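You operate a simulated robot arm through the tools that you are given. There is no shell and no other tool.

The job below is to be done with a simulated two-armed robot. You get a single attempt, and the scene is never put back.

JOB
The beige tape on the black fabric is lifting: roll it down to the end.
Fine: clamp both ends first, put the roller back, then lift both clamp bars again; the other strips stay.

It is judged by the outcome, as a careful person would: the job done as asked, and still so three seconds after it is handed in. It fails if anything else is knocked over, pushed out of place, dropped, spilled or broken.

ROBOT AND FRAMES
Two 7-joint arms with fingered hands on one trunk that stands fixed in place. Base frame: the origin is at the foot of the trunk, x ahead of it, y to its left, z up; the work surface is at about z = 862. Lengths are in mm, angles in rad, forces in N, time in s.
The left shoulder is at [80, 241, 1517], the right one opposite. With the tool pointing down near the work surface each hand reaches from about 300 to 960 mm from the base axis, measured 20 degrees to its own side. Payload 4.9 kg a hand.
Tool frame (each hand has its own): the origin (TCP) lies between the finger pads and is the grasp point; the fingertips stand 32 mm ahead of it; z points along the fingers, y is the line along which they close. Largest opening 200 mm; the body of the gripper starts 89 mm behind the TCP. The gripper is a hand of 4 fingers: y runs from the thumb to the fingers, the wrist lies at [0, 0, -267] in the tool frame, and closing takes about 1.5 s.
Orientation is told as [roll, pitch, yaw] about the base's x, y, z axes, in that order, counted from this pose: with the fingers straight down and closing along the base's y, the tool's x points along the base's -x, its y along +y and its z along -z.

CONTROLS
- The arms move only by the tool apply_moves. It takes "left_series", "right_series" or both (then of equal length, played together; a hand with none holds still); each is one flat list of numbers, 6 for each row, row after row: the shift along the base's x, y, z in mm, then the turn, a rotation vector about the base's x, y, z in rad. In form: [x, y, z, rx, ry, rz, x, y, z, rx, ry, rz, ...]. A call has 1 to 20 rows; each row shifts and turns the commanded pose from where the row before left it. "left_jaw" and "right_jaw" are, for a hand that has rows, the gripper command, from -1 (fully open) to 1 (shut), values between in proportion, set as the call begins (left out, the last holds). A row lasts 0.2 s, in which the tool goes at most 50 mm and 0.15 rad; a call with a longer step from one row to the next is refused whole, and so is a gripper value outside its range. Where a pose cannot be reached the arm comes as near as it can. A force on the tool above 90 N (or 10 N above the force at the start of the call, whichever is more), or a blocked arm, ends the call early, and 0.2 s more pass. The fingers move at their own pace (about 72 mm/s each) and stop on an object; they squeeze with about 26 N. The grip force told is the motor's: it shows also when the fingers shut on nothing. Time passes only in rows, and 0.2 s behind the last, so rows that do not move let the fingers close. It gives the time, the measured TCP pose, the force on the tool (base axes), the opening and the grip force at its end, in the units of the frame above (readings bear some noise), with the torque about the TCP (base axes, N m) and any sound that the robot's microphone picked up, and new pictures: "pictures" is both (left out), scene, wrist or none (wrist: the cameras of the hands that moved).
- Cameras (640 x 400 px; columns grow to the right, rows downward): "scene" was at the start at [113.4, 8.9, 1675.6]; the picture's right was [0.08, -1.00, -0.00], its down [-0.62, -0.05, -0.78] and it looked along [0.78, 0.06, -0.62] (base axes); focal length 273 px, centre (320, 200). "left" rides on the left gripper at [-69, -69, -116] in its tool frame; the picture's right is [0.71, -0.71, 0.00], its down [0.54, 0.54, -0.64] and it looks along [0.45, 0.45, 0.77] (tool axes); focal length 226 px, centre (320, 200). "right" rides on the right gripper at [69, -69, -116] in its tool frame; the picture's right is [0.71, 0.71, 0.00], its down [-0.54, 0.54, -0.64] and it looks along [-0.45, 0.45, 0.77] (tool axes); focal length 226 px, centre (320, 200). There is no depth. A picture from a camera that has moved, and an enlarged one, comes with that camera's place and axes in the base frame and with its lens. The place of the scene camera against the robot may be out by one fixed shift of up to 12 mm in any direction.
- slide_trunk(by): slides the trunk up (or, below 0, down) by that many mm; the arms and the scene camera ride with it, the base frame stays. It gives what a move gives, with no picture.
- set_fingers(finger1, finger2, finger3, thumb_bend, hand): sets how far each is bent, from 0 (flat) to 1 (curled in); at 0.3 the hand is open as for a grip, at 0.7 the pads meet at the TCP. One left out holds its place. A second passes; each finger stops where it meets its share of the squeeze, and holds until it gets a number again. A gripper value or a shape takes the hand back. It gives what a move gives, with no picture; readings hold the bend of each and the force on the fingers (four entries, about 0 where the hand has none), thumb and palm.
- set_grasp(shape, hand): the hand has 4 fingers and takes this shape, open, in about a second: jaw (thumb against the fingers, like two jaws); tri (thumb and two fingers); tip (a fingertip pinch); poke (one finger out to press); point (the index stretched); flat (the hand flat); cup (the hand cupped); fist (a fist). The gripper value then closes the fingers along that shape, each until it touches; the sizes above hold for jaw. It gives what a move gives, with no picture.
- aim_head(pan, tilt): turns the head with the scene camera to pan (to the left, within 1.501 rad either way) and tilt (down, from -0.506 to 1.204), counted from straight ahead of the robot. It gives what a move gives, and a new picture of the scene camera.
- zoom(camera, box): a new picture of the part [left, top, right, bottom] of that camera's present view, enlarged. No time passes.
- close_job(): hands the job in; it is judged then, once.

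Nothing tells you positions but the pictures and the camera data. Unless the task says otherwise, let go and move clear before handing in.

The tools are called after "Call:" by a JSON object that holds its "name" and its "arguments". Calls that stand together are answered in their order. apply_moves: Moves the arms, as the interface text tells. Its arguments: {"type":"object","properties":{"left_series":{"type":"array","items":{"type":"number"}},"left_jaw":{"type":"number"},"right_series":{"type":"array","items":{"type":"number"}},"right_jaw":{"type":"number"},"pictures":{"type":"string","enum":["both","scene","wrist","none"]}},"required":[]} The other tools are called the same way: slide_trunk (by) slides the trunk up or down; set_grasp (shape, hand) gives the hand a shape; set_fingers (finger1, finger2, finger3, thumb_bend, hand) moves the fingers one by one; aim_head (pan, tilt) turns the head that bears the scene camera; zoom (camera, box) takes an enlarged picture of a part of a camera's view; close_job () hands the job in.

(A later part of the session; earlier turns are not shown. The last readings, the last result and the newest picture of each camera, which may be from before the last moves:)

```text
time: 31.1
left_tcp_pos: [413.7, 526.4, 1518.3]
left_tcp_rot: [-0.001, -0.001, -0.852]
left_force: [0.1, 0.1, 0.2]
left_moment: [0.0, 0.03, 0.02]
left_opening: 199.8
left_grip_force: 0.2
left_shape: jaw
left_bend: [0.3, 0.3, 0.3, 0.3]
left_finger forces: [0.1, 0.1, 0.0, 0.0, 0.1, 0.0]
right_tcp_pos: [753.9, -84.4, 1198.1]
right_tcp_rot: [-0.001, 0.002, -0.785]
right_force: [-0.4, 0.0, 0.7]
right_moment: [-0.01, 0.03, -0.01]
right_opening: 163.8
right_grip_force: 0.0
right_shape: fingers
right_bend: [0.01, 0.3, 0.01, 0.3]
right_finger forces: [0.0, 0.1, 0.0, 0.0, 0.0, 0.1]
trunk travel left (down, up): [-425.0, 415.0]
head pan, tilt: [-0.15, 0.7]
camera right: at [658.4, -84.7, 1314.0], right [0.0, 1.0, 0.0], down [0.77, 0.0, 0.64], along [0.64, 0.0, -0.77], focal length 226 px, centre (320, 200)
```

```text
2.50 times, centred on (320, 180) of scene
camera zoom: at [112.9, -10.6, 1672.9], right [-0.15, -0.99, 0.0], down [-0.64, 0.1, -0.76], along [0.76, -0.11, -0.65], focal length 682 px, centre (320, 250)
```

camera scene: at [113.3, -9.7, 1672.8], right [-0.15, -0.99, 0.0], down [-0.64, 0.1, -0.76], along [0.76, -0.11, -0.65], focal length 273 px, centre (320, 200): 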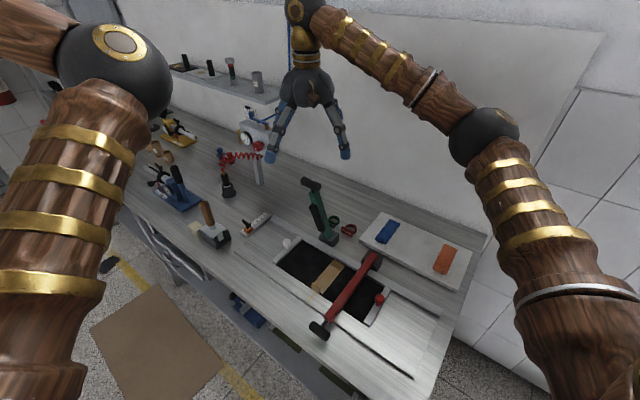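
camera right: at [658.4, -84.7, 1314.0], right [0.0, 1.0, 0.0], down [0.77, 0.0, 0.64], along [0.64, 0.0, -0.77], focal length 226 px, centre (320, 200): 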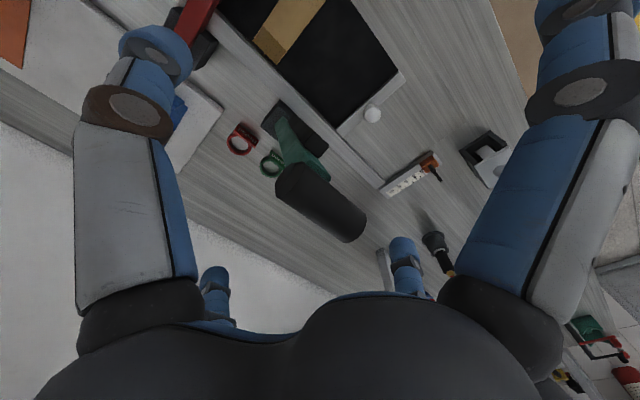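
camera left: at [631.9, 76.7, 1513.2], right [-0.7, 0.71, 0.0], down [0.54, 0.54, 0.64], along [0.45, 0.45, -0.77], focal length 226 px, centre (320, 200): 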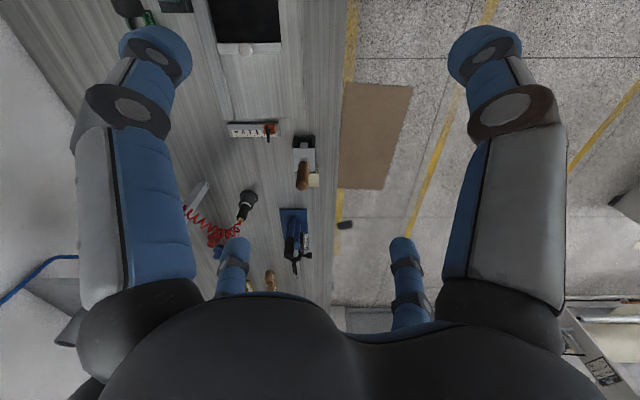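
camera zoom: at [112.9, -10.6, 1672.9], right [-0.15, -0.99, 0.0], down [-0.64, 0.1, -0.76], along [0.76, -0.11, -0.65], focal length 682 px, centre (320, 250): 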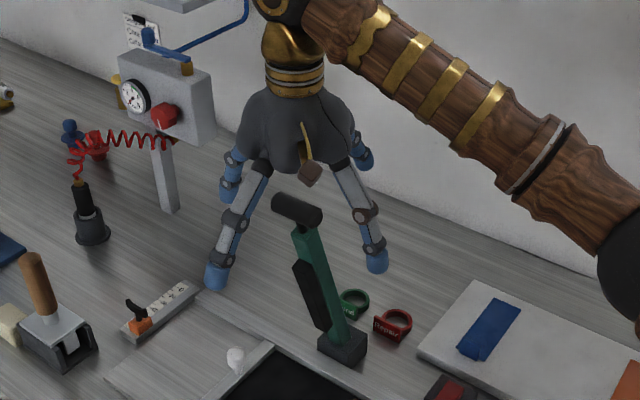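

Call:
{"name": "set_fingers", "arguments": {"hand": "right", "finger2": 0.75, "thumb_bend": 0.75}}

Call:
{"name": "zoom", "arguments": {"camera": "right", "box": [160, 40, 480, 290]}}

```text
time: 32.1
left_tcp_pos: [410.4, 525.0, 1519.2]
left_tcp_rot: [0.002, 0.0, -0.853]
left_force: [-1.2, 0.3, 0.0]
left_moment: [-0.01, 0.02, -0.02]
left_opening: 200.1
left_grip_force: 0.0
left_shape: jaw
left_bend: [0.3, 0.3, 0.3, 0.3]
left_finger forces: [0.1, 0.0, 0.0, 0.1, 0.0, 0.0]
right_tcp_pos: [752.4, -85.5, 1196.1]
right_tcp_rot: [-0.002, 0.004, -0.785]
right_force: [-19.1, -10.1, -17.2]
right_moment: [-0.07, 0.05, -0.11]
right_opening: 129.1
right_grip_force: 20.3
right_shape: fingers
right_bend: [0.01, 0.61, 0.01, 0.64]
right_finger forces: [0.1, 11.0, 0.1, 0.1, 29.8, 0.0]
trunk travel left (down, up): [-425.0, 415.0]
head pan, tilt: [-0.15, 0.7]
```

```text
1.60 times, centred on (320, 165) of right
camera zoom: at [656.0, -86.5, 1313.8], right [0.0, 1.0, 0.0], down [0.77, 0.0, 0.64], along [0.64, 0.0, -0.77], focal length 362 px, centre (320, 256)
```

zoom: 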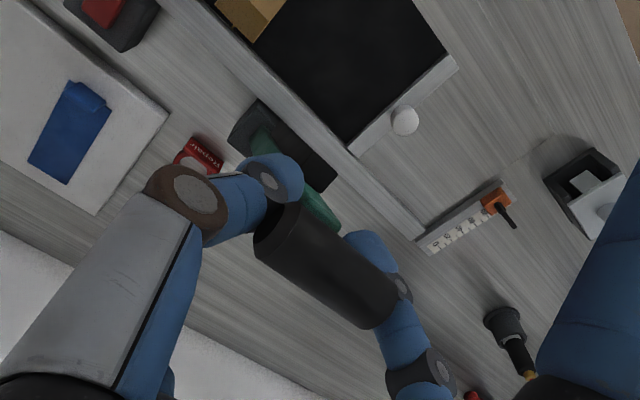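

Same grip as before. Swinging the green lever down along the refined arc.

Call:
{"name": "apply_moves", "arguments": {"right_series": [-11.0, 11.0, -6.6, -0.0148, -0.0148, 0, -10.8, 10.8, -7.4, -0.0148, -0.0148, 0, -10.5, 10.5, -8.2, -0.0148, -0.0148, 0, -10.2, 10.2, -9.0, -0.0148, -0.0148, 0, -9.8, 9.8, -9.7, -0.0148, -0.0148, 0, -9.5, 9.5, -10.4, -0.0148, -0.0148, 0, -9.0, 9.0, -11.1, -0.0148, -0.0148, 0, -8.6, 8.6, -11.8, -0.0148, -0.0148, 0], "pictures": "scene"}}

```text
time: 34.0
left_tcp_pos: [409.0, 524.5, 1519.3]
left_tcp_rot: [0.003, 0.0, -0.852]
left_force: [0.4, 0.1, 0.4]
left_moment: [-0.01, 0.04, -0.01]
left_opening: 200.1
left_grip_force: 0.0
left_shape: jaw
left_bend: [0.3, 0.3, 0.3, 0.3]
left_finger forces: [0.0, 0.1, 0.1, 0.1, 0.1, 0.0]
right_tcp_pos: [672.5, -4.8, 1125.3]
right_tcp_rot: [0.001, -0.165, -0.785]
right_force: [-17.7, -13.4, 4.0]
right_moment: [-0.29, 0.06, -0.1]
right_opening: 128.9
right_grip_force: 20.2
right_shape: fingers
right_bend: [0.01, 0.61, 0.01, 0.64]
right_finger forces: [0.1, 9.2, 0.1, 0.1, 31.0, 0.0]
trunk travel left (down, up): [-425.0, 415.0]
head pan, tilt: [-0.15, 0.7]
camera scene: at [108.2, -12.5, 1673.2], right [-0.15, -0.99, 0.0], down [-0.64, 0.1, -0.77], along [0.76, -0.11, -0.64], focal length 273 px, centre (320, 200)
```

scene: 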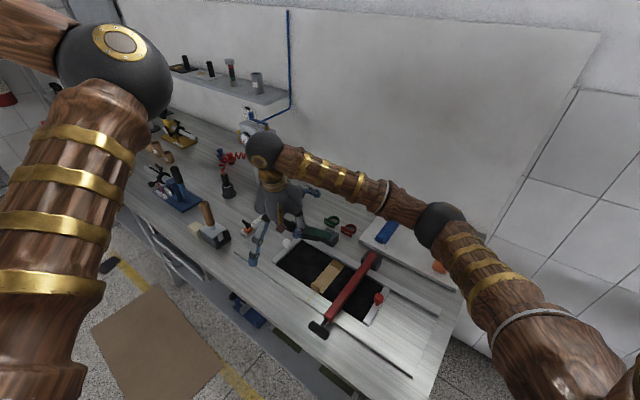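

Call:
{"name": "apply_moves", "arguments": {"right_series": [-8.2, 8.2, -12.4, -0.0148, -0.0148, 0, -7.7, 7.7, -13.0, -0.0148, -0.0148, 0, -7.2, 7.2, -13.5, -0.0148, -0.0148, 0, -6.7, 6.7, -14.0, -0.0148, -0.0148, 0, -6.2, 6.2, -14.5, -0.0148, -0.0148, 0, -5.7, 5.7, -14.9, -0.0148, -0.0148, 0, -5.1, 5.1, -15.4, -0.0148, -0.0148, 0, -4.5, 4.5, -15.7, -0.0148, -0.0148, 0], "pictures": "both"}}

```text
time: 35.8
left_tcp_pos: [409.9, 525.1, 1518.3]
left_tcp_rot: [0.002, -0.002, -0.851]
left_force: [-0.8, -0.3, 0.0]
left_moment: [-0.01, 0.0, -0.02]
left_opening: 200.0
left_grip_force: 0.1
left_shape: jaw
left_bend: [0.3, 0.3, 0.3, 0.3]
left_finger forces: [0.0, 0.1, 0.1, 0.1, 0.1, 0.1]
right_tcp_pos: [621.5, 46.4, 1011.6]
right_tcp_rot: [0.0, -0.334, -0.788]
right_force: [-23.8, -12.9, 1.4]
right_moment: [-0.2, 0.04, -0.24]
right_opening: 128.7
right_grip_force: 19.6
right_shape: fingers
right_bend: [0.01, 0.61, 0.01, 0.64]
right_finger forces: [0.0, 7.4, 0.0, 0.0, 30.7, 0.1]
trunk travel left (down, up): [-425.0, 415.0]
head pan, tilt: [-0.15, 0.7]
camera scene: at [108.0, -12.0, 1673.2], right [-0.15, -0.99, 0.0], down [-0.64, 0.1, -0.77], along [0.76, -0.11, -0.64], focal length 273 px, centre (320, 200)
camera right: at [500.7, 69.1, 1098.3], right [0.03, 0.97, -0.23], down [0.59, 0.17, 0.79], along [0.8, -0.16, -0.57], focal length 226 px, centre (320, 200)
```

scene: 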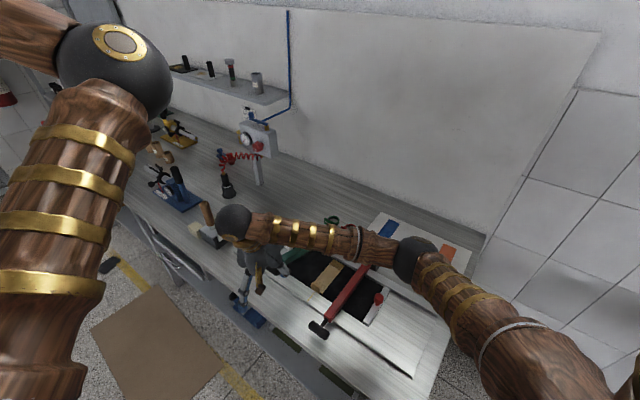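
right: 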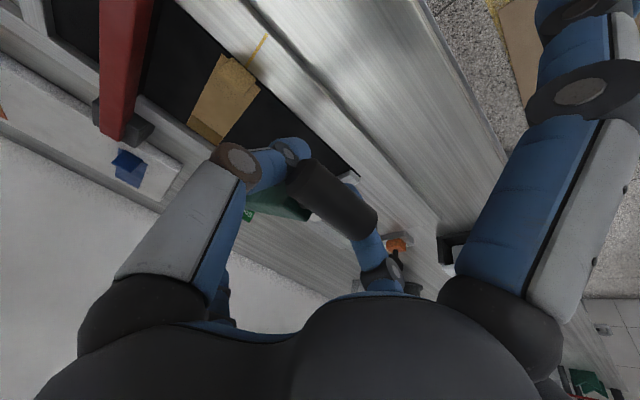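

Call:
{"name": "apply_moves", "arguments": {"right_series": [-3.9, 3.9, -16.0, -0.0148, -0.0148, 0, -3.3, 3.3, -16.3, -0.0148, -0.0148, 0, -2.8, 2.8, -16.5, -0.0148, -0.0148, 0, -2.1, 2.1, -16.7, -0.0148, -0.0148, 0, -1.3, 1.3, -16.8, -0.0148, -0.0148, 0], "pictures": "wrist"}}

```text
time: 37.0
left_tcp_pos: [410.1, 524.1, 1518.5]
left_tcp_rot: [0.001, -0.001, -0.851]
left_force: [0.1, -0.5, 0.3]
left_moment: [-0.02, 0.01, -0.02]
left_opening: 199.7
left_grip_force: 0.0
left_shape: jaw
left_bend: [0.3, 0.3, 0.3, 0.3]
left_finger forces: [0.0, 0.0, 0.1, 0.1, 0.1, 0.0]
right_tcp_pos: [610.4, 59.2, 928.6]
right_tcp_rot: [0.001, -0.439, -0.788]
right_force: [-18.2, -18.0, -4.4]
right_moment: [-0.16, -0.08, -0.05]
right_opening: 128.7
right_grip_force: 18.4
right_shape: fingers
right_bend: [0.01, 0.61, 0.01, 0.63]
right_finger forces: [0.0, 7.1, 0.0, 0.0, 30.2, 0.0]
trunk travel left (down, up): [-425.0, 415.0]
head pan, tilt: [-0.15, 0.7]
camera right: at [482.2, 88.2, 1004.5], right [0.05, 0.95, -0.3], down [0.54, 0.23, 0.81], along [0.84, -0.2, -0.5], focal length 226 px, centre (320, 200)
```

right: 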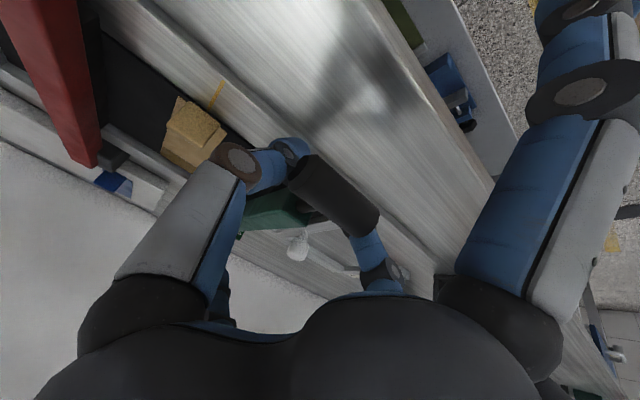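

Call:
{"name": "apply_moves", "arguments": {"right_series": [-0.4, 0.4, -8, 0, 0, 0, -0.2, 0.2, -8, 0, 0, 0, 0, 0, -8, 0, 0, 0, 0, 0, -4, 0, 0, 0], "pictures": "none"}}

```text
time: 38.0
left_tcp_pos: [410.5, 525.0, 1518.5]
left_tcp_rot: [0.0, 0.001, -0.852]
left_force: [0.2, -0.9, 0.0]
left_moment: [-0.02, 0.01, 0.0]
left_opening: 199.8
left_grip_force: 0.0
left_shape: jaw
left_bend: [0.3, 0.3, 0.3, 0.3]
left_finger forces: [0.0, 0.0, 0.0, 0.0, 0.1, 0.0]
right_tcp_pos: [609.1, 57.2, 899.7]
right_tcp_rot: [0.004, -0.441, -0.786]
right_force: [-16.4, -17.9, -5.9]
right_moment: [-0.17, -0.07, -0.01]
right_opening: 129.0
right_grip_force: 18.1
right_shape: fingers
right_bend: [0.01, 0.62, 0.01, 0.63]
right_finger forces: [0.1, 6.9, 0.0, 0.1, 29.6, 0.0]
trunk travel left (down, up): [-425.0, 415.0]
head pan, tilt: [-0.15, 0.7]
```

Call:
{"name": "apply_moves", "arguments": {"right_series": [0, 0, -4, 0, 0, 0, 0, 0, -3, 0, 0, 0, 0, 0, -2, 0, 0, 0], "pictures": "none"}}

```text
time: 38.8
left_tcp_pos: [409.2, 523.8, 1519.8]
left_tcp_rot: [0.001, -0.001, -0.851]
left_force: [-1.2, -0.3, 0.3]
left_moment: [-0.02, 0.0, -0.04]
left_opening: 199.8
left_grip_force: 0.0
left_shape: jaw
left_bend: [0.3, 0.3, 0.3, 0.3]
left_finger forces: [0.1, 0.0, 0.1, 0.0, 0.1, 0.0]
right_tcp_pos: [608.5, 58.1, 894.1]
right_tcp_rot: [0.006, -0.441, -0.788]
right_force: [-13.9, -19.9, 12.9]
right_moment: [-0.3, 0.18, 0.1]
right_opening: 128.5
right_grip_force: 17.8
right_shape: fingers
right_bend: [0.01, 0.62, 0.01, 0.64]
right_finger forces: [0.1, 6.6, 0.0, 0.1, 29.5, 0.0]
trunk travel left (down, up): [-425.0, 415.0]
head pan, tilt: [-0.15, 0.7]
```

Call:
{"name": "apply_moves", "arguments": {"right_series": [0, 0, -3, 0, 0, 0, 0, 0, -1, 0, 0, 0], "pictures": "none"}}

```text
time: 39.4
left_tcp_pos: [412.5, 523.3, 1519.4]
left_tcp_rot: [0.001, 0.0, -0.854]
left_force: [0.3, -0.4, -0.2]
left_moment: [-0.03, 0.03, -0.01]
left_opening: 200.0
left_grip_force: 0.1
left_shape: jaw
left_bend: [0.3, 0.3, 0.3, 0.3]
left_finger forces: [0.0, 0.0, 0.1, 0.0, 0.1, 0.1]
right_tcp_pos: [610.4, 56.6, 888.7]
right_tcp_rot: [0.002, -0.439, -0.79]
right_force: [-5.9, -24.9, 13.9]
right_moment: [-0.04, 0.16, 0.35]
right_opening: 128.0
right_grip_force: 15.9
right_shape: fingers
right_bend: [0.01, 0.63, 0.01, 0.64]
right_finger forces: [0.0, 5.5, 0.0, 0.0, 25.2, 0.0]
trunk travel left (down, up): [-425.0, 415.0]
head pan, tilt: [-0.15, 0.7]
```

Call:
{"name": "set_fingers", "arguments": {"hand": "right", "finger2": 0.3, "thumb_bend": 0.3}}

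Call:
{"name": "apply_moves", "arguments": {"right_series": [-12, 12, 26, 0, 0, 0, -12, 12, 26, 0, 0, 0, -12, 12, 26, 0, 0, 0, 0, 0, 45, 0.0389, 0.0389, 0, 0, 0, 45, 0.0389, 0.0389, 0, 0, 0, 45, 0.0389, 0.0389, 0, 0, 0, 45, 0.0389, 0.0389, 0, -8, -30, 45, 0.0389, 0.0389, 0, -8, -40, 45, 0.0389, 0.0389, 0, -8, -45, 20, 0.0389, 0.0389, 0, -8, -45, 0, 0.0389, 0.0389, 0, 0, -45, 0, 0, 0, 0, 0, -45, 0, 0, 0, 0, 0, -45, 0, 0, 0, 0, 0, -45, 0, 0, 0, 0], "pictures": "both"}}

Call:
{"name": "zoom", "arguments": {"camera": "scene", "box": [180, 180, 460, 380]}}

```text
time: 40.4
left_tcp_pos: [413.2, 529.5, 1516.8]
left_tcp_rot: [-0.002, -0.001, -0.852]
left_force: [0.9, -0.2, 0.2]
left_moment: [-0.02, 0.0, 0.02]
left_opening: 200.1
left_grip_force: 0.0
left_shape: jaw
left_bend: [0.3, 0.3, 0.3, 0.3]
left_finger forces: [0.1, 0.0, 0.1, 0.0, 0.1, 0.0]
right_tcp_pos: [609.9, 62.0, 887.3]
right_tcp_rot: [0.0, -0.439, -0.786]
right_force: [0.5, -0.4, 0.8]
right_moment: [0.02, 0.01, -0.04]
right_opening: 163.6
right_grip_force: 0.1
right_shape: fingers
right_bend: [0.01, 0.3, 0.01, 0.3]
right_finger forces: [0.0, 0.0, 0.1, 0.1, 0.0, 0.1]
trunk travel left (down, up): [-425.0, 415.0]
head pan, tilt: [-0.15, 0.7]
```

```text
refused: row 8 steps farther than a row can; nothing moved
```

```text
2.00 times, centred on (320, 280) of scene
camera zoom: at [111.7, -8.8, 1672.9], right [-0.15, -0.99, 0.0], down [-0.64, 0.1, -0.76], along [0.76, -0.11, -0.64], focal length 546 px, centre (320, 40)
```

zoom: 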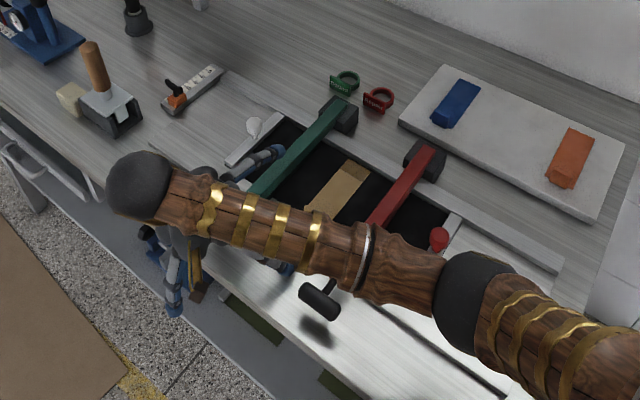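

Both levers are down. That retreat was refused for one step being too long, so I'll resend it with smaller steps.

Call:
{"name": "apply_moves", "arguments": {"right_series": [-12, 12, 26, 0, 0, 0, -12, 12, 26, 0, 0, 0, -12, 12, 26, 0, 0, 0, 0, 0, 45, 0.0389, 0.0389, 0, 0, 0, 45, 0.0389, 0.0389, 0, 0, 0, 45, 0.0389, 0.0389, 0, 0, 0, 45, 0.0389, 0.0389, 0, 0, 0, 45, 0.0389, 0.0389, 0, -8, -30, 35, 0.0389, 0.0389, 0, -8, -45, 0, 0.0389, 0.0389, 0, -8, -45, 0, 0.0389, 0.0389, 0, 0, -45, 0, 0, 0, 0, 0, -45, 0, 0, 0, 0, 0, -45, 0, 0, 0, 0, 0, -45, 0, 0, 0, 0, 0, -45, 0, 0, 0, 0], "pictures": "both"}}

Call:
{"name": "zoom", "arguments": {"camera": "scene", "box": [180, 180, 460, 380]}}

```text
time: 43.8
left_tcp_pos: [410.7, 523.5, 1518.5]
left_tcp_rot: [0.001, -0.001, -0.85]
left_force: [-0.7, -0.2, 0.0]
left_moment: [0.08, -0.02, 0.02]
left_opening: 200.2
left_grip_force: 0.1
left_shape: jaw
left_bend: [0.3, 0.3, 0.3, 0.3]
left_finger forces: [0.0, 0.1, 0.0, 0.0, 0.0, 0.0]
right_tcp_pos: [548.6, -249.3, 1227.1]
right_tcp_rot: [0.003, 0.003, -0.785]
right_force: [0.4, -0.8, -0.6]
right_moment: [0.04, -0.02, 0.0]
right_opening: 163.8
right_grip_force: 0.0
right_shape: fingers
right_bend: [0.01, 0.3, 0.01, 0.3]
right_finger forces: [0.1, 0.1, 0.0, 0.0, 0.1, 0.1]
trunk travel left (down, up): [-425.0, 415.0]
head pan, tilt: [-0.15, 0.7]
camera scene: at [110.2, -13.2, 1673.0], right [-0.15, -0.99, 0.0], down [-0.64, 0.1, -0.77], along [0.76, -0.11, -0.64], focal length 273 px, centre (320, 200)
camera right: at [452.1, -251.3, 1342.6], right [0.0, 1.0, 0.0], down [0.77, 0.0, 0.64], along [0.64, 0.0, -0.77], focal length 226 px, centre (320, 200)
```

scene: 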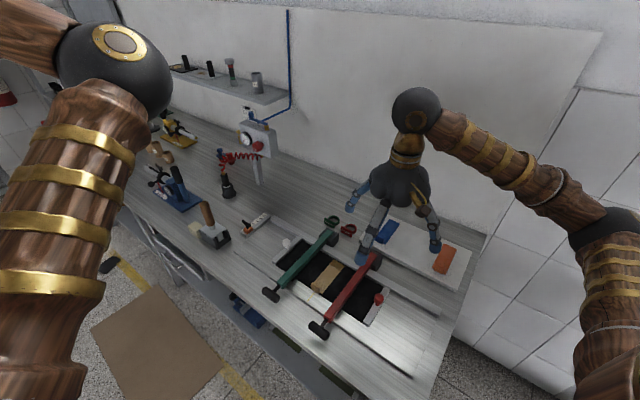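
right: 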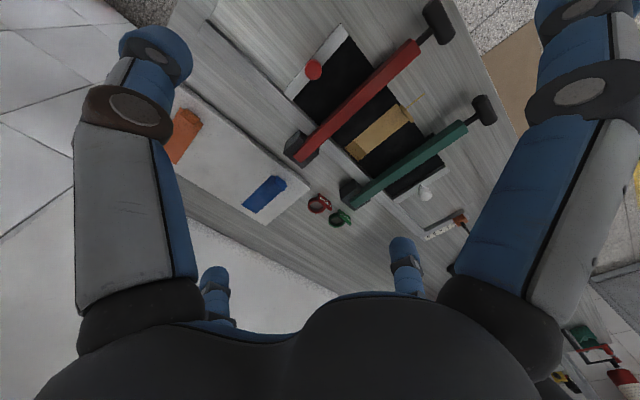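

```text
2.00 times, centred on (320, 280) of scene
camera zoom: at [110.2, -13.2, 1673.0], right [-0.15, -0.99, 0.0], down [-0.64, 0.1, -0.77], along [0.76, -0.11, -0.64], focal length 546 px, centre (320, 40)
```

zoom: 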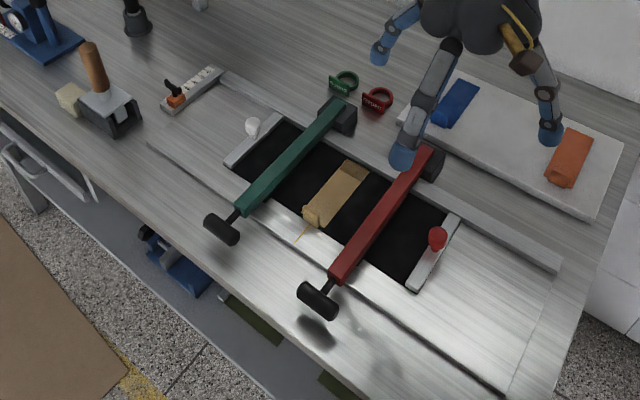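

Both clamp bars are down on either side of the tape. Measuring the tape from the wrist camera.

Call:
{"name": "zoom", "arguments": {"camera": "right", "box": [320, 60, 448, 200]}}

Call:
{"name": "zoom", "arguments": {"camera": "scene", "box": [300, 240, 370, 310]}}

```text
2.86 times, centred on (384, 130) of right
camera zoom: at [452.1, -251.3, 1342.6], right [0.0, 1.0, 0.0], down [0.77, 0.0, 0.64], along [0.64, 0.0, -0.77], focal length 646 px, centre (137, 400)
```

zoom: 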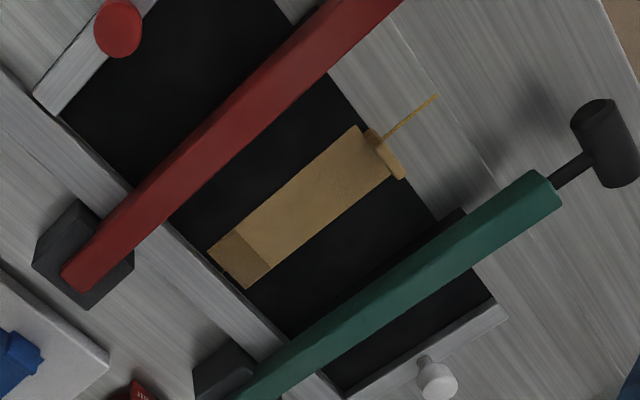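

```text
5.71 times, centred on (335, 275) of scene
camera zoom: at [110.2, -13.2, 1673.0], right [-0.15, -0.99, 0.0], down [-0.64, 0.1, -0.77], along [0.76, -0.11, -0.64], focal length 1559 px, centre (234, -229)
```

zoom: 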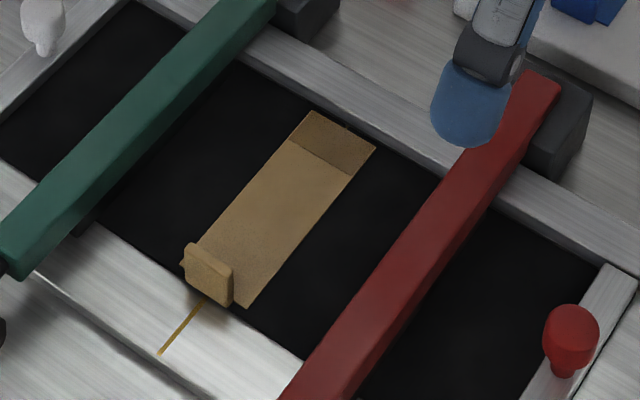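

Tape: about 138 × 48 mm, from far end centre (711,-176) to lifted near end centre (614,-78), already stuck for the first ~28 mm. I'll park the right hand to the right and send the left hand above the roller (yaw −45° so the fingers line up with the bench).

Call:
{"name": "apply_moves", "arguments": {"right_series": [-14, -28, 14, 0, 0, 0, -14, -28, 14, 0, 0, 0, -14, -28, 14, 0, 0, 0, -14, -28, 14, 0, 0, 0, -14, -28, 14, 0, 0, 0, -14, -28, 14, 0, 0, 0, -14, -28, 14, 0, 0, 0, -14, -28, 14, 0, 0, 0], "pictures": "none"}}

Call:
{"name": "apply_moves", "arguments": {"left_series": [38, -19, -12, 0, 0, 0.005, 38, -19, -12, 0, 0, 0.005, 38, -19, -12, 0, 0, 0.005, 38, -19, -12, 0, 0, 0.005, 38, -19, -12, 0, 0, 0.005, 38, -19, -12, 0, 0, 0.005, 38, -19, -12, 0, 0, 0.005, 38, -19, -12, 0, 0, 0.005, 38, -19, -12, 0, 0, 0.005, 38, -19, -12, 0, 0, 0.005, 38, -19, -12, 0, 0, 0.005, 30, -19, -12, 0, 0, 0.01], "pictures": "both"}}

Call:
{"name": "zoom", "arguments": {"camera": "left", "box": [220, 40, 420, 240]}}

```text
time: 45.5
left_tcp_pos: [409.7, 526.1, 1518.9]
left_tcp_rot: [0.0, -0.001, -0.852]
left_force: [-0.4, 0.4, 0.3]
left_moment: [0.03, -0.06, -0.01]
left_opening: 199.9
left_grip_force: 0.0
left_shape: jaw
left_bend: [0.3, 0.3, 0.3, 0.3]
left_finger forces: [0.1, 0.0, 0.0, 0.0, 0.0, 0.0]
right_tcp_pos: [436.6, -473.4, 1338.9]
right_tcp_rot: [0.003, -0.001, -0.785]
right_force: [-0.2, 0.1, -0.3]
right_moment: [0.04, -0.03, 0.0]
right_opening: 163.6
right_grip_force: 0.0
right_shape: fingers
right_bend: [0.01, 0.3, 0.01, 0.3]
right_finger forces: [0.0, 0.0, 0.1, 0.0, 0.0, 0.0]
trunk travel left (down, up): [-425.0, 415.0]
head pan, tilt: [-0.15, 0.7]
```

```text
time: 48.1
left_tcp_pos: [862.9, 298.3, 1372.4]
left_tcp_rot: [-0.001, 0.003, -0.785]
left_force: [0.1, -0.1, 0.2]
left_moment: [0.01, 0.03, 0.01]
left_opening: 200.0
left_grip_force: 0.2
left_shape: jaw
left_bend: [0.3, 0.3, 0.3, 0.3]
left_finger forces: [0.0, 0.0, 0.0, 0.0, 0.1, 0.0]
right_tcp_pos: [439.6, -473.9, 1339.2]
right_tcp_rot: [0.0, 0.003, -0.785]
right_force: [0.1, 0.2, -0.3]
right_moment: [0.01, 0.04, 0.02]
right_opening: 163.8
right_grip_force: 0.1
right_shape: fingers
right_bend: [0.01, 0.3, 0.01, 0.3]
right_finger forces: [0.0, 0.2, 0.1, 0.0, 0.1, 0.0]
trunk travel left (down, up): [-425.0, 415.0]
head pan, tilt: [-0.15, 0.7]
camera scene: at [112.9, -10.3, 1672.9], right [-0.15, -0.99, 0.0], down [-0.64, 0.1, -0.76], along [0.76, -0.11, -0.65], focal length 273 px, centre (320, 200)
camera left: at [861.5, 200.1, 1488.6], right [-1.0, 0.0, 0.0], down [0.0, 0.77, 0.64], along [0.0, 0.64, -0.77], focal length 226 px, centre (320, 200)
```

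scene: 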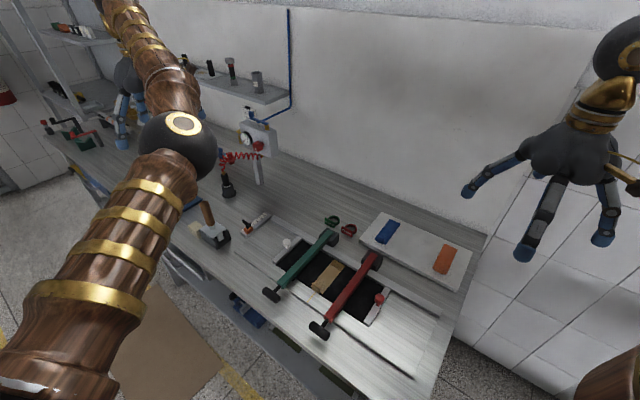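
left: 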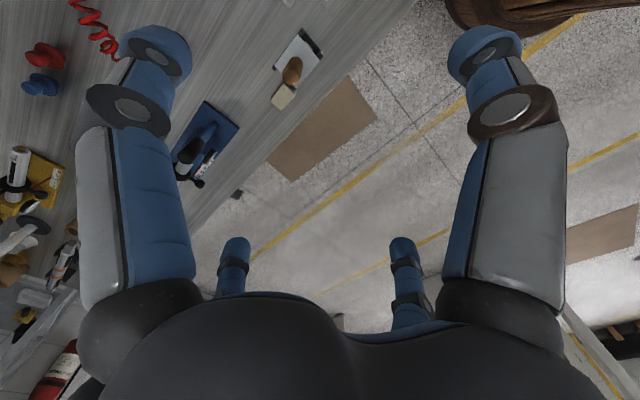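

```text
2.00 times, centred on (320, 140) of left
camera zoom: at [861.5, 200.1, 1488.6], right [-1.0, 0.0, 0.0], down [0.0, 0.77, 0.64], along [0.0, 0.64, -0.77], focal length 452 px, centre (320, 320)
```

zoom: 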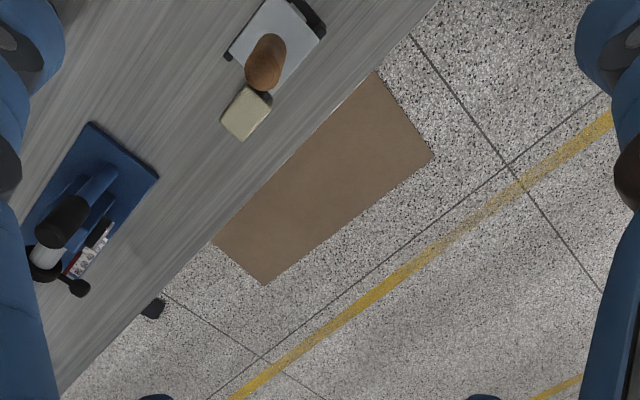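

Two left-hand views put the handle axis at about (910,286) with its top near z 1043. Moving closer above it to confirm.

Call:
{"name": "apply_moves", "arguments": {"left_series": [11.75, -3, -30, 0, 0, 0, 11.75, -3, -30, 0, 0, 0, 11.75, -3, -30, 0, 0, 0, 11.75, -3, -30, 0, 0, 0], "pictures": "wrist"}}

Call:
{"name": "zoom", "arguments": {"camera": "left", "box": [240, 20, 400, 180]}}

Call:
{"name": "zoom", "arguments": {"camera": "scene", "box": [140, 60, 280, 260]}}

```text
time: 49.1
left_tcp_pos: [908.2, 285.6, 1253.6]
left_tcp_rot: [-0.002, 0.002, -0.785]
left_force: [0.3, 0.8, 0.4]
left_moment: [-0.01, -0.01, 0.01]
left_opening: 200.0
left_grip_force: 0.1
left_shape: jaw
left_bend: [0.3, 0.3, 0.3, 0.3]
left_finger forces: [0.0, 0.1, 0.1, 0.1, 0.1, 0.0]
right_tcp_pos: [439.5, -471.9, 1338.7]
right_tcp_rot: [0.001, 0.002, -0.784]
right_force: [0.0, 0.4, 0.0]
right_moment: [0.0, -0.02, -0.01]
right_opening: 164.0
right_grip_force: 0.0
right_shape: fingers
right_bend: [0.01, 0.3, 0.01, 0.3]
right_finger forces: [0.1, 0.1, 0.1, 0.0, 0.0, 0.0]
trunk travel left (down, up): [-425.0, 415.0]
head pan, tilt: [-0.15, 0.7]
camera left: at [908.3, 187.7, 1369.3], right [-1.0, 0.0, 0.0], down [0.0, 0.77, 0.64], along [0.0, 0.64, -0.77], focal length 226 px, centre (320, 200)
```

left: 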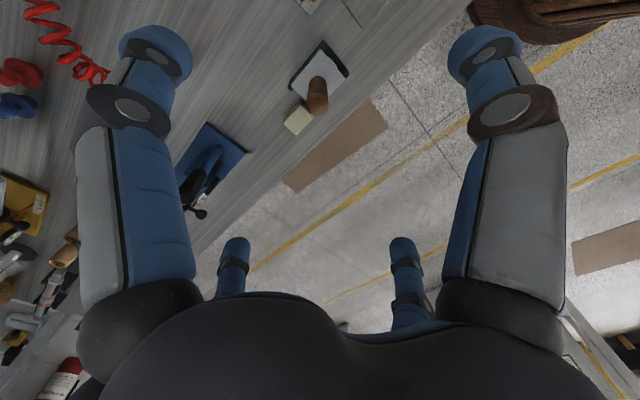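

```text
2.50 times, centred on (320, 100) of left
camera zoom: at [908.3, 187.7, 1369.3], right [-1.0, 0.0, 0.0], down [0.0, 0.77, 0.64], along [0.0, 0.64, -0.77], focal length 565 px, centre (320, 450)
```

zoom: 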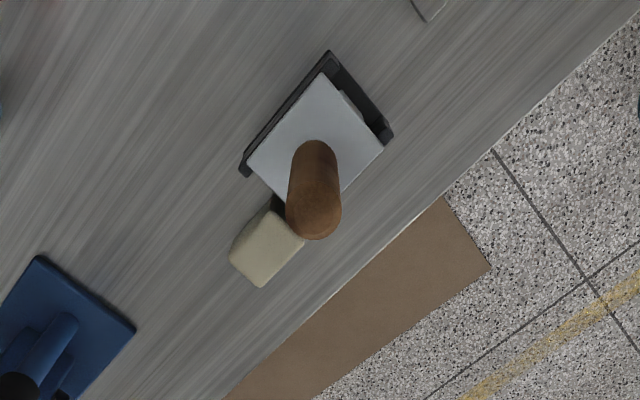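

```text
2.00 times, centred on (210, 160) of scene
camera zoom: at [112.8, -10.1, 1672.9], right [-0.15, -0.99, 0.0], down [-0.64, 0.1, -0.76], along [0.76, -0.11, -0.64], focal length 546 px, centre (540, 280)
```

zoom: 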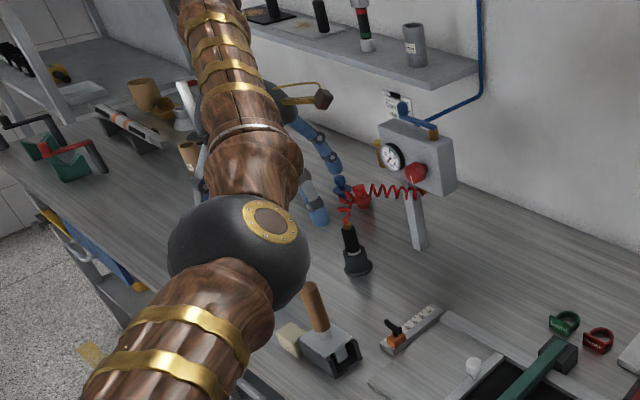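

The handle axis is confirmed at (912,286.5), top near z 1044, 30 mm thick. Descending around it with the hand open.

Call:
{"name": "apply_moves", "arguments": {"left_series": [0.7, 0.2, -41, 0, 0, 0, 0.7, 0.2, -41, 0, 0, 0, 0.7, 0.2, -41, 0, 0, 0, 0.7, 0.2, -41, 0, 0, 0, 0.6, 0.2, -41, 0, 0, 0, 0.5, 0.2, -41, 0, 0, 0, 0, 0, -35, 0, 0, 0], "pictures": "wrist"}}

Call:
{"name": "zoom", "arguments": {"camera": "left", "box": [200, 80, 440, 280]}}

Call:
{"name": "zoom", "arguments": {"camera": "scene", "box": [140, 140, 280, 270]}}

```text
time: 50.8
left_tcp_pos: [912.1, 286.8, 972.5]
left_tcp_rot: [-0.003, -0.001, -0.787]
left_force: [0.1, 0.0, 0.5]
left_moment: [-0.02, 0.02, -0.03]
left_opening: 199.8
left_grip_force: 0.1
left_shape: jaw
left_bend: [0.3, 0.3, 0.3, 0.3]
left_finger forces: [0.1, 0.0, 0.0, 0.0, 0.0, 0.1]
right_tcp_pos: [439.0, -471.3, 1339.1]
right_tcp_rot: [0.0, 0.002, -0.786]
right_force: [-0.2, 0.0, -0.1]
right_moment: [-0.04, -0.01, 0.01]
right_opening: 163.8
right_grip_force: 0.0
right_shape: fingers
right_bend: [0.01, 0.3, 0.01, 0.3]
right_finger forces: [0.0, 0.1, 0.0, 0.0, 0.0, 0.1]
trunk travel left (down, up): [-425.0, 415.0]
head pan, tilt: [-0.15, 0.7]
camera left: at [911.2, 189.0, 1088.9], right [-1.0, 0.0, 0.0], down [0.0, 0.77, 0.64], along [0.0, 0.64, -0.77], focal length 226 px, centre (320, 200)
```

left: 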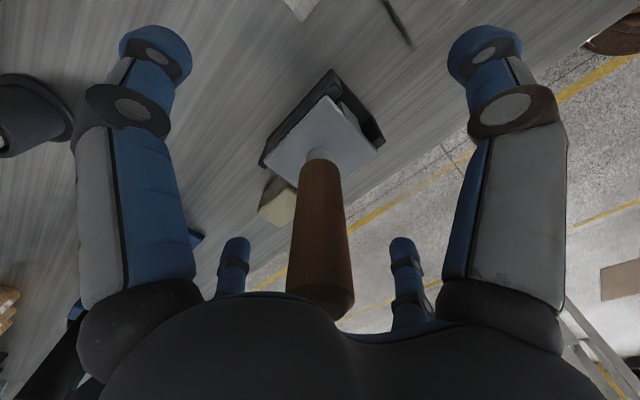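

```text
2.00 times, centred on (320, 180) of left
camera zoom: at [911.2, 189.0, 1088.9], right [-1.0, 0.0, 0.0], down [0.0, 0.77, 0.64], along [0.0, 0.64, -0.77], focal length 452 px, centre (320, 240)
```

zoom: 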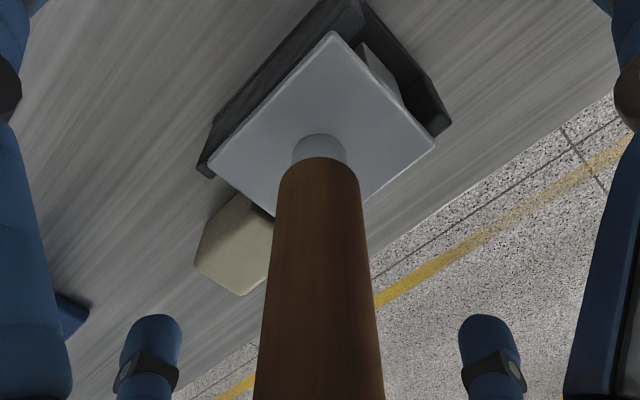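

```text
3.08 times, centred on (210, 205) of scene
camera zoom: at [112.3, -10.1, 1672.9], right [-0.15, -0.99, 0.0], down [-0.64, 0.1, -0.76], along [0.76, -0.11, -0.64], focal length 840 px, centre (658, 185)
```

zoom: 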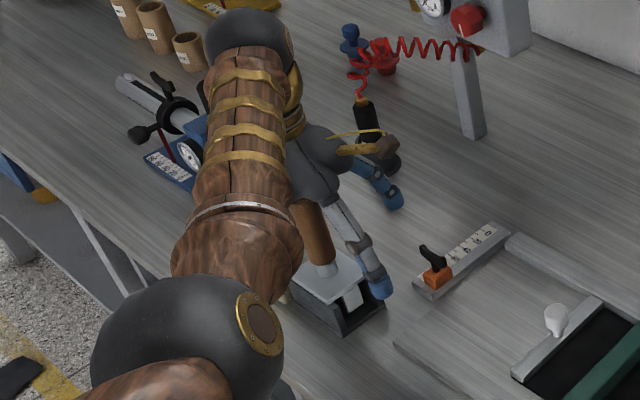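

The handle is centred in the hand. Lowering 10 mm more and closing all four fingers on it.

Call:
{"name": "apply_moves", "arguments": {"left_series": [0, 0, -5, 0, 0, 0, 0, 0, -5, 0, 0, 0], "pictures": "none"}}

Call:
{"name": "apply_moves", "arguments": {"left_series": [0, 0, 0, 0, 0, 0, 0, 0, 0, 0, 0, 0, 0, 0, 0, 0, 0, 0, 0, 0, 0, 0, 0, 0, 0, 0, 0, 0, 0, 0, 0, 0, 0, 0, 0, 0, 0, 0, 0, 0, 0, 0, 0, 0, 0, 0, 0, 0, 0, 0, 0, 0, 0, 0], "left_jaw": 1, "pictures": "wrist"}}

Call:
{"name": "zoom", "arguments": {"camera": "left", "box": [200, 80, 440, 320]}}

```text
time: 51.4
left_tcp_pos: [912.0, 286.6, 961.7]
left_tcp_rot: [0.0, 0.001, -0.786]
left_force: [-0.4, -0.3, 0.0]
left_moment: [0.0, -0.04, 0.02]
left_opening: 199.9
left_grip_force: 0.0
left_shape: jaw
left_bend: [0.3, 0.3, 0.3, 0.3]
left_finger forces: [0.0, 0.0, 0.0, 0.0, 0.1, 0.1]
right_tcp_pos: [438.6, -472.2, 1338.8]
right_tcp_rot: [0.0, 0.001, -0.785]
right_force: [0.0, 0.0, -0.2]
right_moment: [0.01, 0.01, -0.02]
right_opening: 163.8
right_grip_force: 0.1
right_shape: fingers
right_bend: [0.01, 0.3, 0.01, 0.3]
right_finger forces: [0.0, 0.1, 0.0, 0.1, 0.0, 0.0]
trunk travel left (down, up): [-425.0, 415.0]
head pan, tilt: [-0.15, 0.7]
```

```text
time: 53.4
left_tcp_pos: [912.2, 287.3, 961.8]
left_tcp_rot: [0.0, 0.0, -0.787]
left_force: [0.4, -0.4, 0.0]
left_moment: [0.02, -0.03, 0.02]
left_opening: 24.8
left_grip_force: 25.9
left_shape: jaw
left_bend: [0.61, 0.58, 0.58, 0.61]
left_finger forces: [22.0, 22.7, 22.6, 0.1, 22.5, 0.0]
right_tcp_pos: [439.8, -471.9, 1339.1]
right_tcp_rot: [0.001, 0.002, -0.787]
right_force: [0.4, 0.5, -0.6]
right_moment: [0.02, 0.0, 0.01]
right_opening: 163.8
right_grip_force: 0.0
right_shape: fingers
right_bend: [0.01, 0.3, 0.01, 0.3]
right_finger forces: [0.0, 0.1, 0.0, 0.1, 0.1, 0.0]
trunk travel left (down, up): [-425.0, 415.0]
head pan, tilt: [-0.15, 0.7]
camera left: at [911.0, 189.0, 1078.3], right [-1.0, 0.0, 0.0], down [0.0, 0.77, 0.64], along [0.0, 0.64, -0.77], focal length 226 px, centre (320, 200)
```

left: 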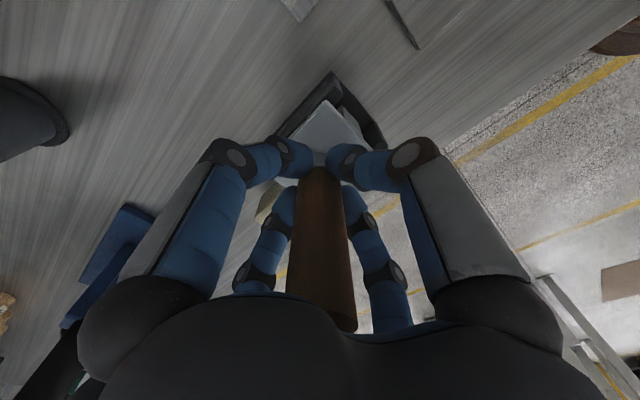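

```text
1.67 times, centred on (320, 200) of left
camera zoom: at [911.0, 189.0, 1078.3], right [-1.0, 0.0, 0.0], down [0.0, 0.77, 0.64], along [0.0, 0.64, -0.77], focal length 377 px, centre (320, 200)
```

zoom: 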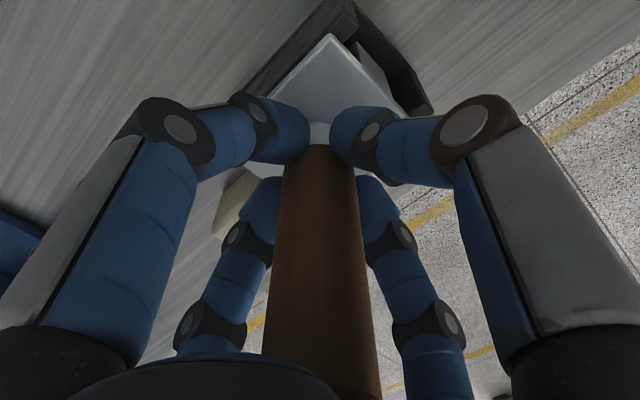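

A firm, symmetric grip (22 N per finger), with in-cradle TCP at (912.2, 287.3, 961.8), yaw −0.787 as the return pose. Lifting straight up.

Call:
{"name": "apply_moves", "arguments": {"left_series": [0, 0, 8, 0, 0, 0, 0, 0, 10, 0, 0, 0, 0, 0, 15, 0, 0, 0, 0, 0, 20, 0, 0, 0, 0, 0, 25, 0, 0, 0, 0, 0, 30, 0, 0, 0, 0, 0, 30, 0, 0, 0], "pictures": "both"}}

Call:
{"name": "zoom", "arguments": {"camera": "left", "box": [240, 60, 400, 200]}}

Call:
{"name": "zoom", "arguments": {"camera": "scene", "box": [150, 130, 280, 270]}}

```text
time: 55.0
left_tcp_pos: [911.4, 285.9, 1100.8]
left_tcp_rot: [-0.002, 0.0, -0.787]
left_force: [0.4, -0.6, -4.3]
left_moment: [0.0, 0.02, 0.02]
left_opening: 24.7
left_grip_force: 25.3
left_shape: jaw
left_bend: [0.61, 0.58, 0.58, 0.61]
left_finger forces: [21.9, 22.8, 22.7, 0.0, 22.5, 0.1]
right_tcp_pos: [438.5, -472.7, 1338.2]
right_tcp_rot: [0.001, 0.002, -0.786]
right_force: [-0.3, 0.2, -1.3]
right_moment: [0.0, -0.03, 0.02]
right_opening: 163.8
right_grip_force: 0.0
right_shape: fingers
right_bend: [0.01, 0.3, 0.01, 0.3]
right_finger forces: [0.1, 0.0, 0.1, 0.0, 0.0, 0.0]
trunk travel left (down, up): [-425.0, 415.0]
head pan, tilt: [-0.15, 0.7]
camera scene: at [111.2, -10.7, 1672.9], right [-0.15, -0.99, 0.0], down [-0.64, 0.1, -0.76], along [0.76, -0.11, -0.64], focal length 273 px, centre (320, 200)
camera left: at [910.6, 188.2, 1216.5], right [-1.0, 0.0, 0.0], down [0.0, 0.77, 0.64], along [0.0, 0.64, -0.77], focal length 226 px, centre (320, 200)
```

scene: 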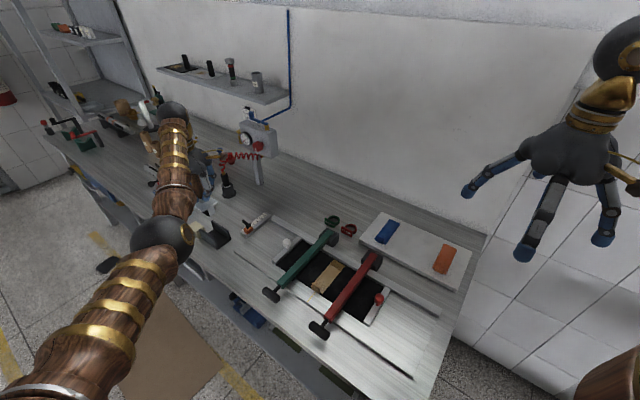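
left: 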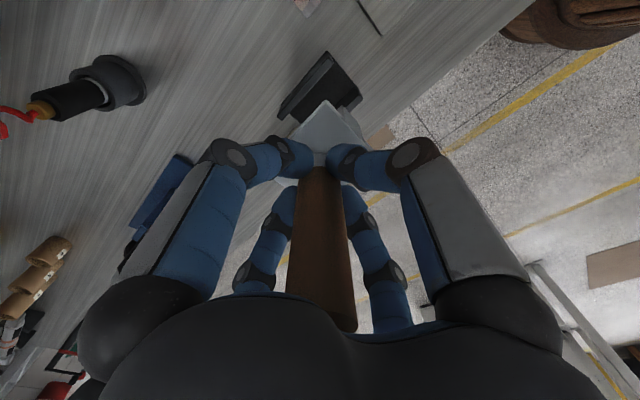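

```text
2.86 times, centred on (320, 130) of left
camera zoom: at [910.6, 188.2, 1216.5], right [-1.0, 0.0, 0.0], down [0.0, 0.77, 0.64], along [0.0, 0.64, -0.77], focal length 646 px, centre (320, 400)
```

zoom: 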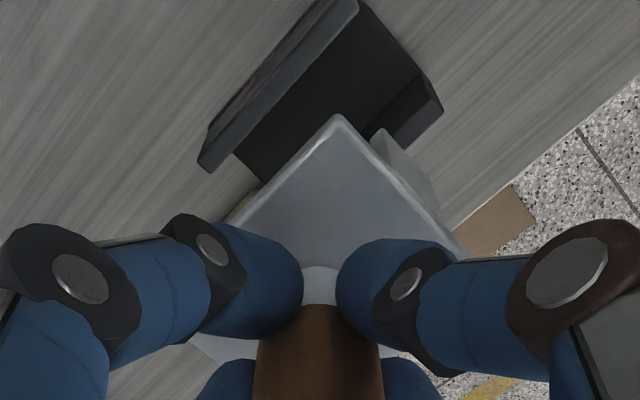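

```text
2.86 times, centred on (215, 200) of scene
camera zoom: at [111.2, -10.7, 1672.9], right [-0.15, -0.99, 0.0], down [-0.64, 0.1, -0.76], along [0.76, -0.11, -0.64], focal length 780 px, centre (620, 200)
```

zoom: 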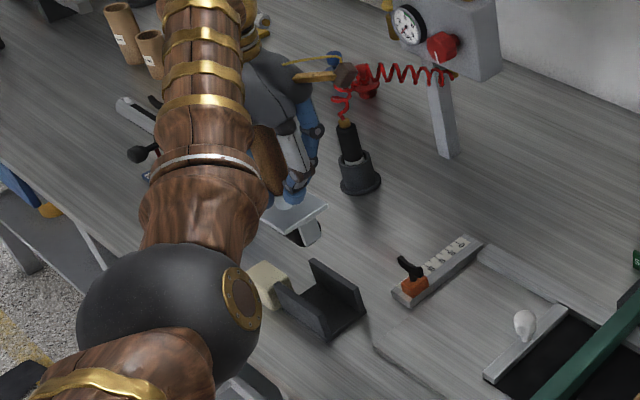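

The roller is out of its U-shaped cradle; its axis runs along the bench, as needed. A closer look at the roller's underside.

Call:
{"name": "zoom", "arguments": {"camera": "scene", "box": [195, 180, 245, 220]}}

Call:
{"name": "zoom", "arguments": {"camera": "right", "box": [0, 0, 640, 400]}}

```text
10.00 times, centred on (220, 200) of scene
camera zoom: at [111.2, -10.7, 1672.9], right [-0.15, -0.99, 0.0], down [-0.64, 0.1, -0.76], along [0.76, -0.11, -0.64], focal length 2728 px, centre (1320, 200)
```

zoom: 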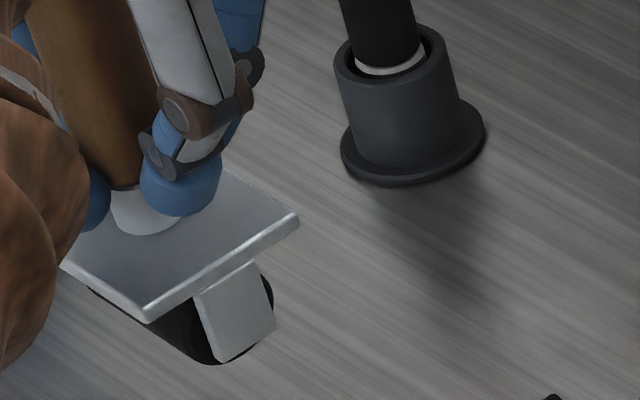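

```text
1.00 times, centred on (320, 200) of right (not enlarged: the box is as wide or as high as the picture)
camera zoom: at [341.3, -473.4, 1455.0], right [0.0, 1.0, 0.0], down [0.77, 0.0, 0.64], along [0.64, 0.0, -0.77], focal length 226 px, centre (320, 200)
```

zoom: 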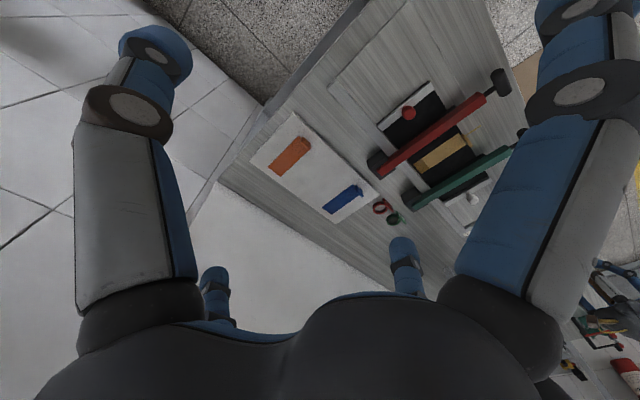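

The black rubber roller hangs about 100 mm below the TCP under the plate. Now carrying it over to above the far, already-stuck end of the tape (about (702,-167)), keeping the orientation.

Call:
{"name": "apply_moves", "arguments": {"left_series": [-17.4, -37.7, 0, 0, 0, 0, -17.4, -37.7, 0, 0, 0, 0, -17.4, -37.7, 0, 0, 0, 0, -17.4, -37.7, 0, 0, 0, 0, -17.4, -37.7, 0, 0, 0, 0, -17.4, -37.7, 0, 0, 0, 0, -17.4, -37.7, 0, 0, 0, 0, -17.4, -37.7, 0, 0, 0, 0], "pictures": "both"}}

```text
time: 56.8
left_tcp_pos: [772.1, -15.4, 1101.8]
left_tcp_rot: [0.0, 0.001, -0.786]
left_force: [0.0, -0.1, -3.0]
left_moment: [0.0, -0.01, 0.01]
left_opening: 24.8
left_grip_force: 26.0
left_shape: jaw
left_bend: [0.61, 0.58, 0.58, 0.61]
left_finger forces: [21.9, 23.0, 22.4, 0.1, 22.8, 0.0]
right_tcp_pos: [438.6, -473.9, 1338.5]
right_tcp_rot: [0.001, 0.003, -0.784]
right_force: [-0.9, -0.5, 0.0]
right_moment: [0.01, -0.02, 0.0]
right_opening: 163.7
right_grip_force: 0.1
right_shape: fingers
right_bend: [0.01, 0.3, 0.01, 0.3]
right_finger forces: [0.0, 0.1, 0.1, 0.1, 0.0, 0.1]
trunk travel left (down, up): [-425.0, 415.0]
head pan, tilt: [-0.15, 0.7]
camera scene: at [110.6, -12.6, 1673.0], right [-0.15, -0.99, 0.0], down [-0.64, 0.1, -0.77], along [0.76, -0.11, -0.64], focal length 273 px, centre (320, 200)
camera left: at [771.2, -113.6, 1217.7], right [-1.0, 0.0, 0.0], down [0.0, 0.77, 0.64], along [0.0, 0.64, -0.77], focal length 226 px, centre (320, 200)
```

scene: 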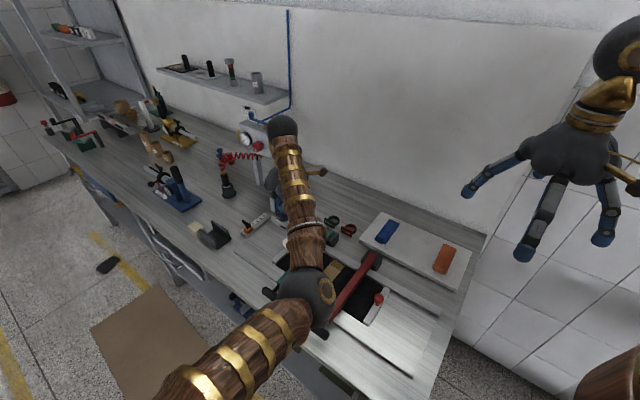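
left: 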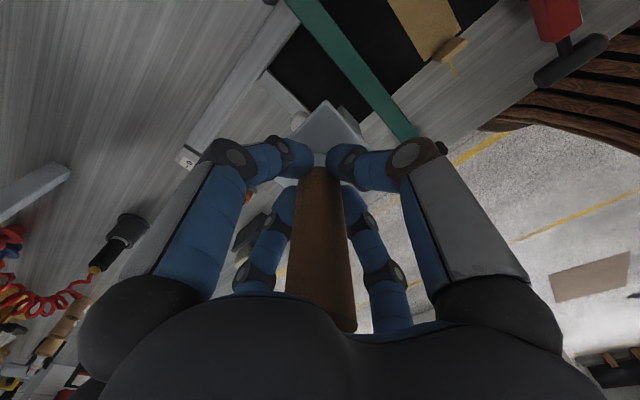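

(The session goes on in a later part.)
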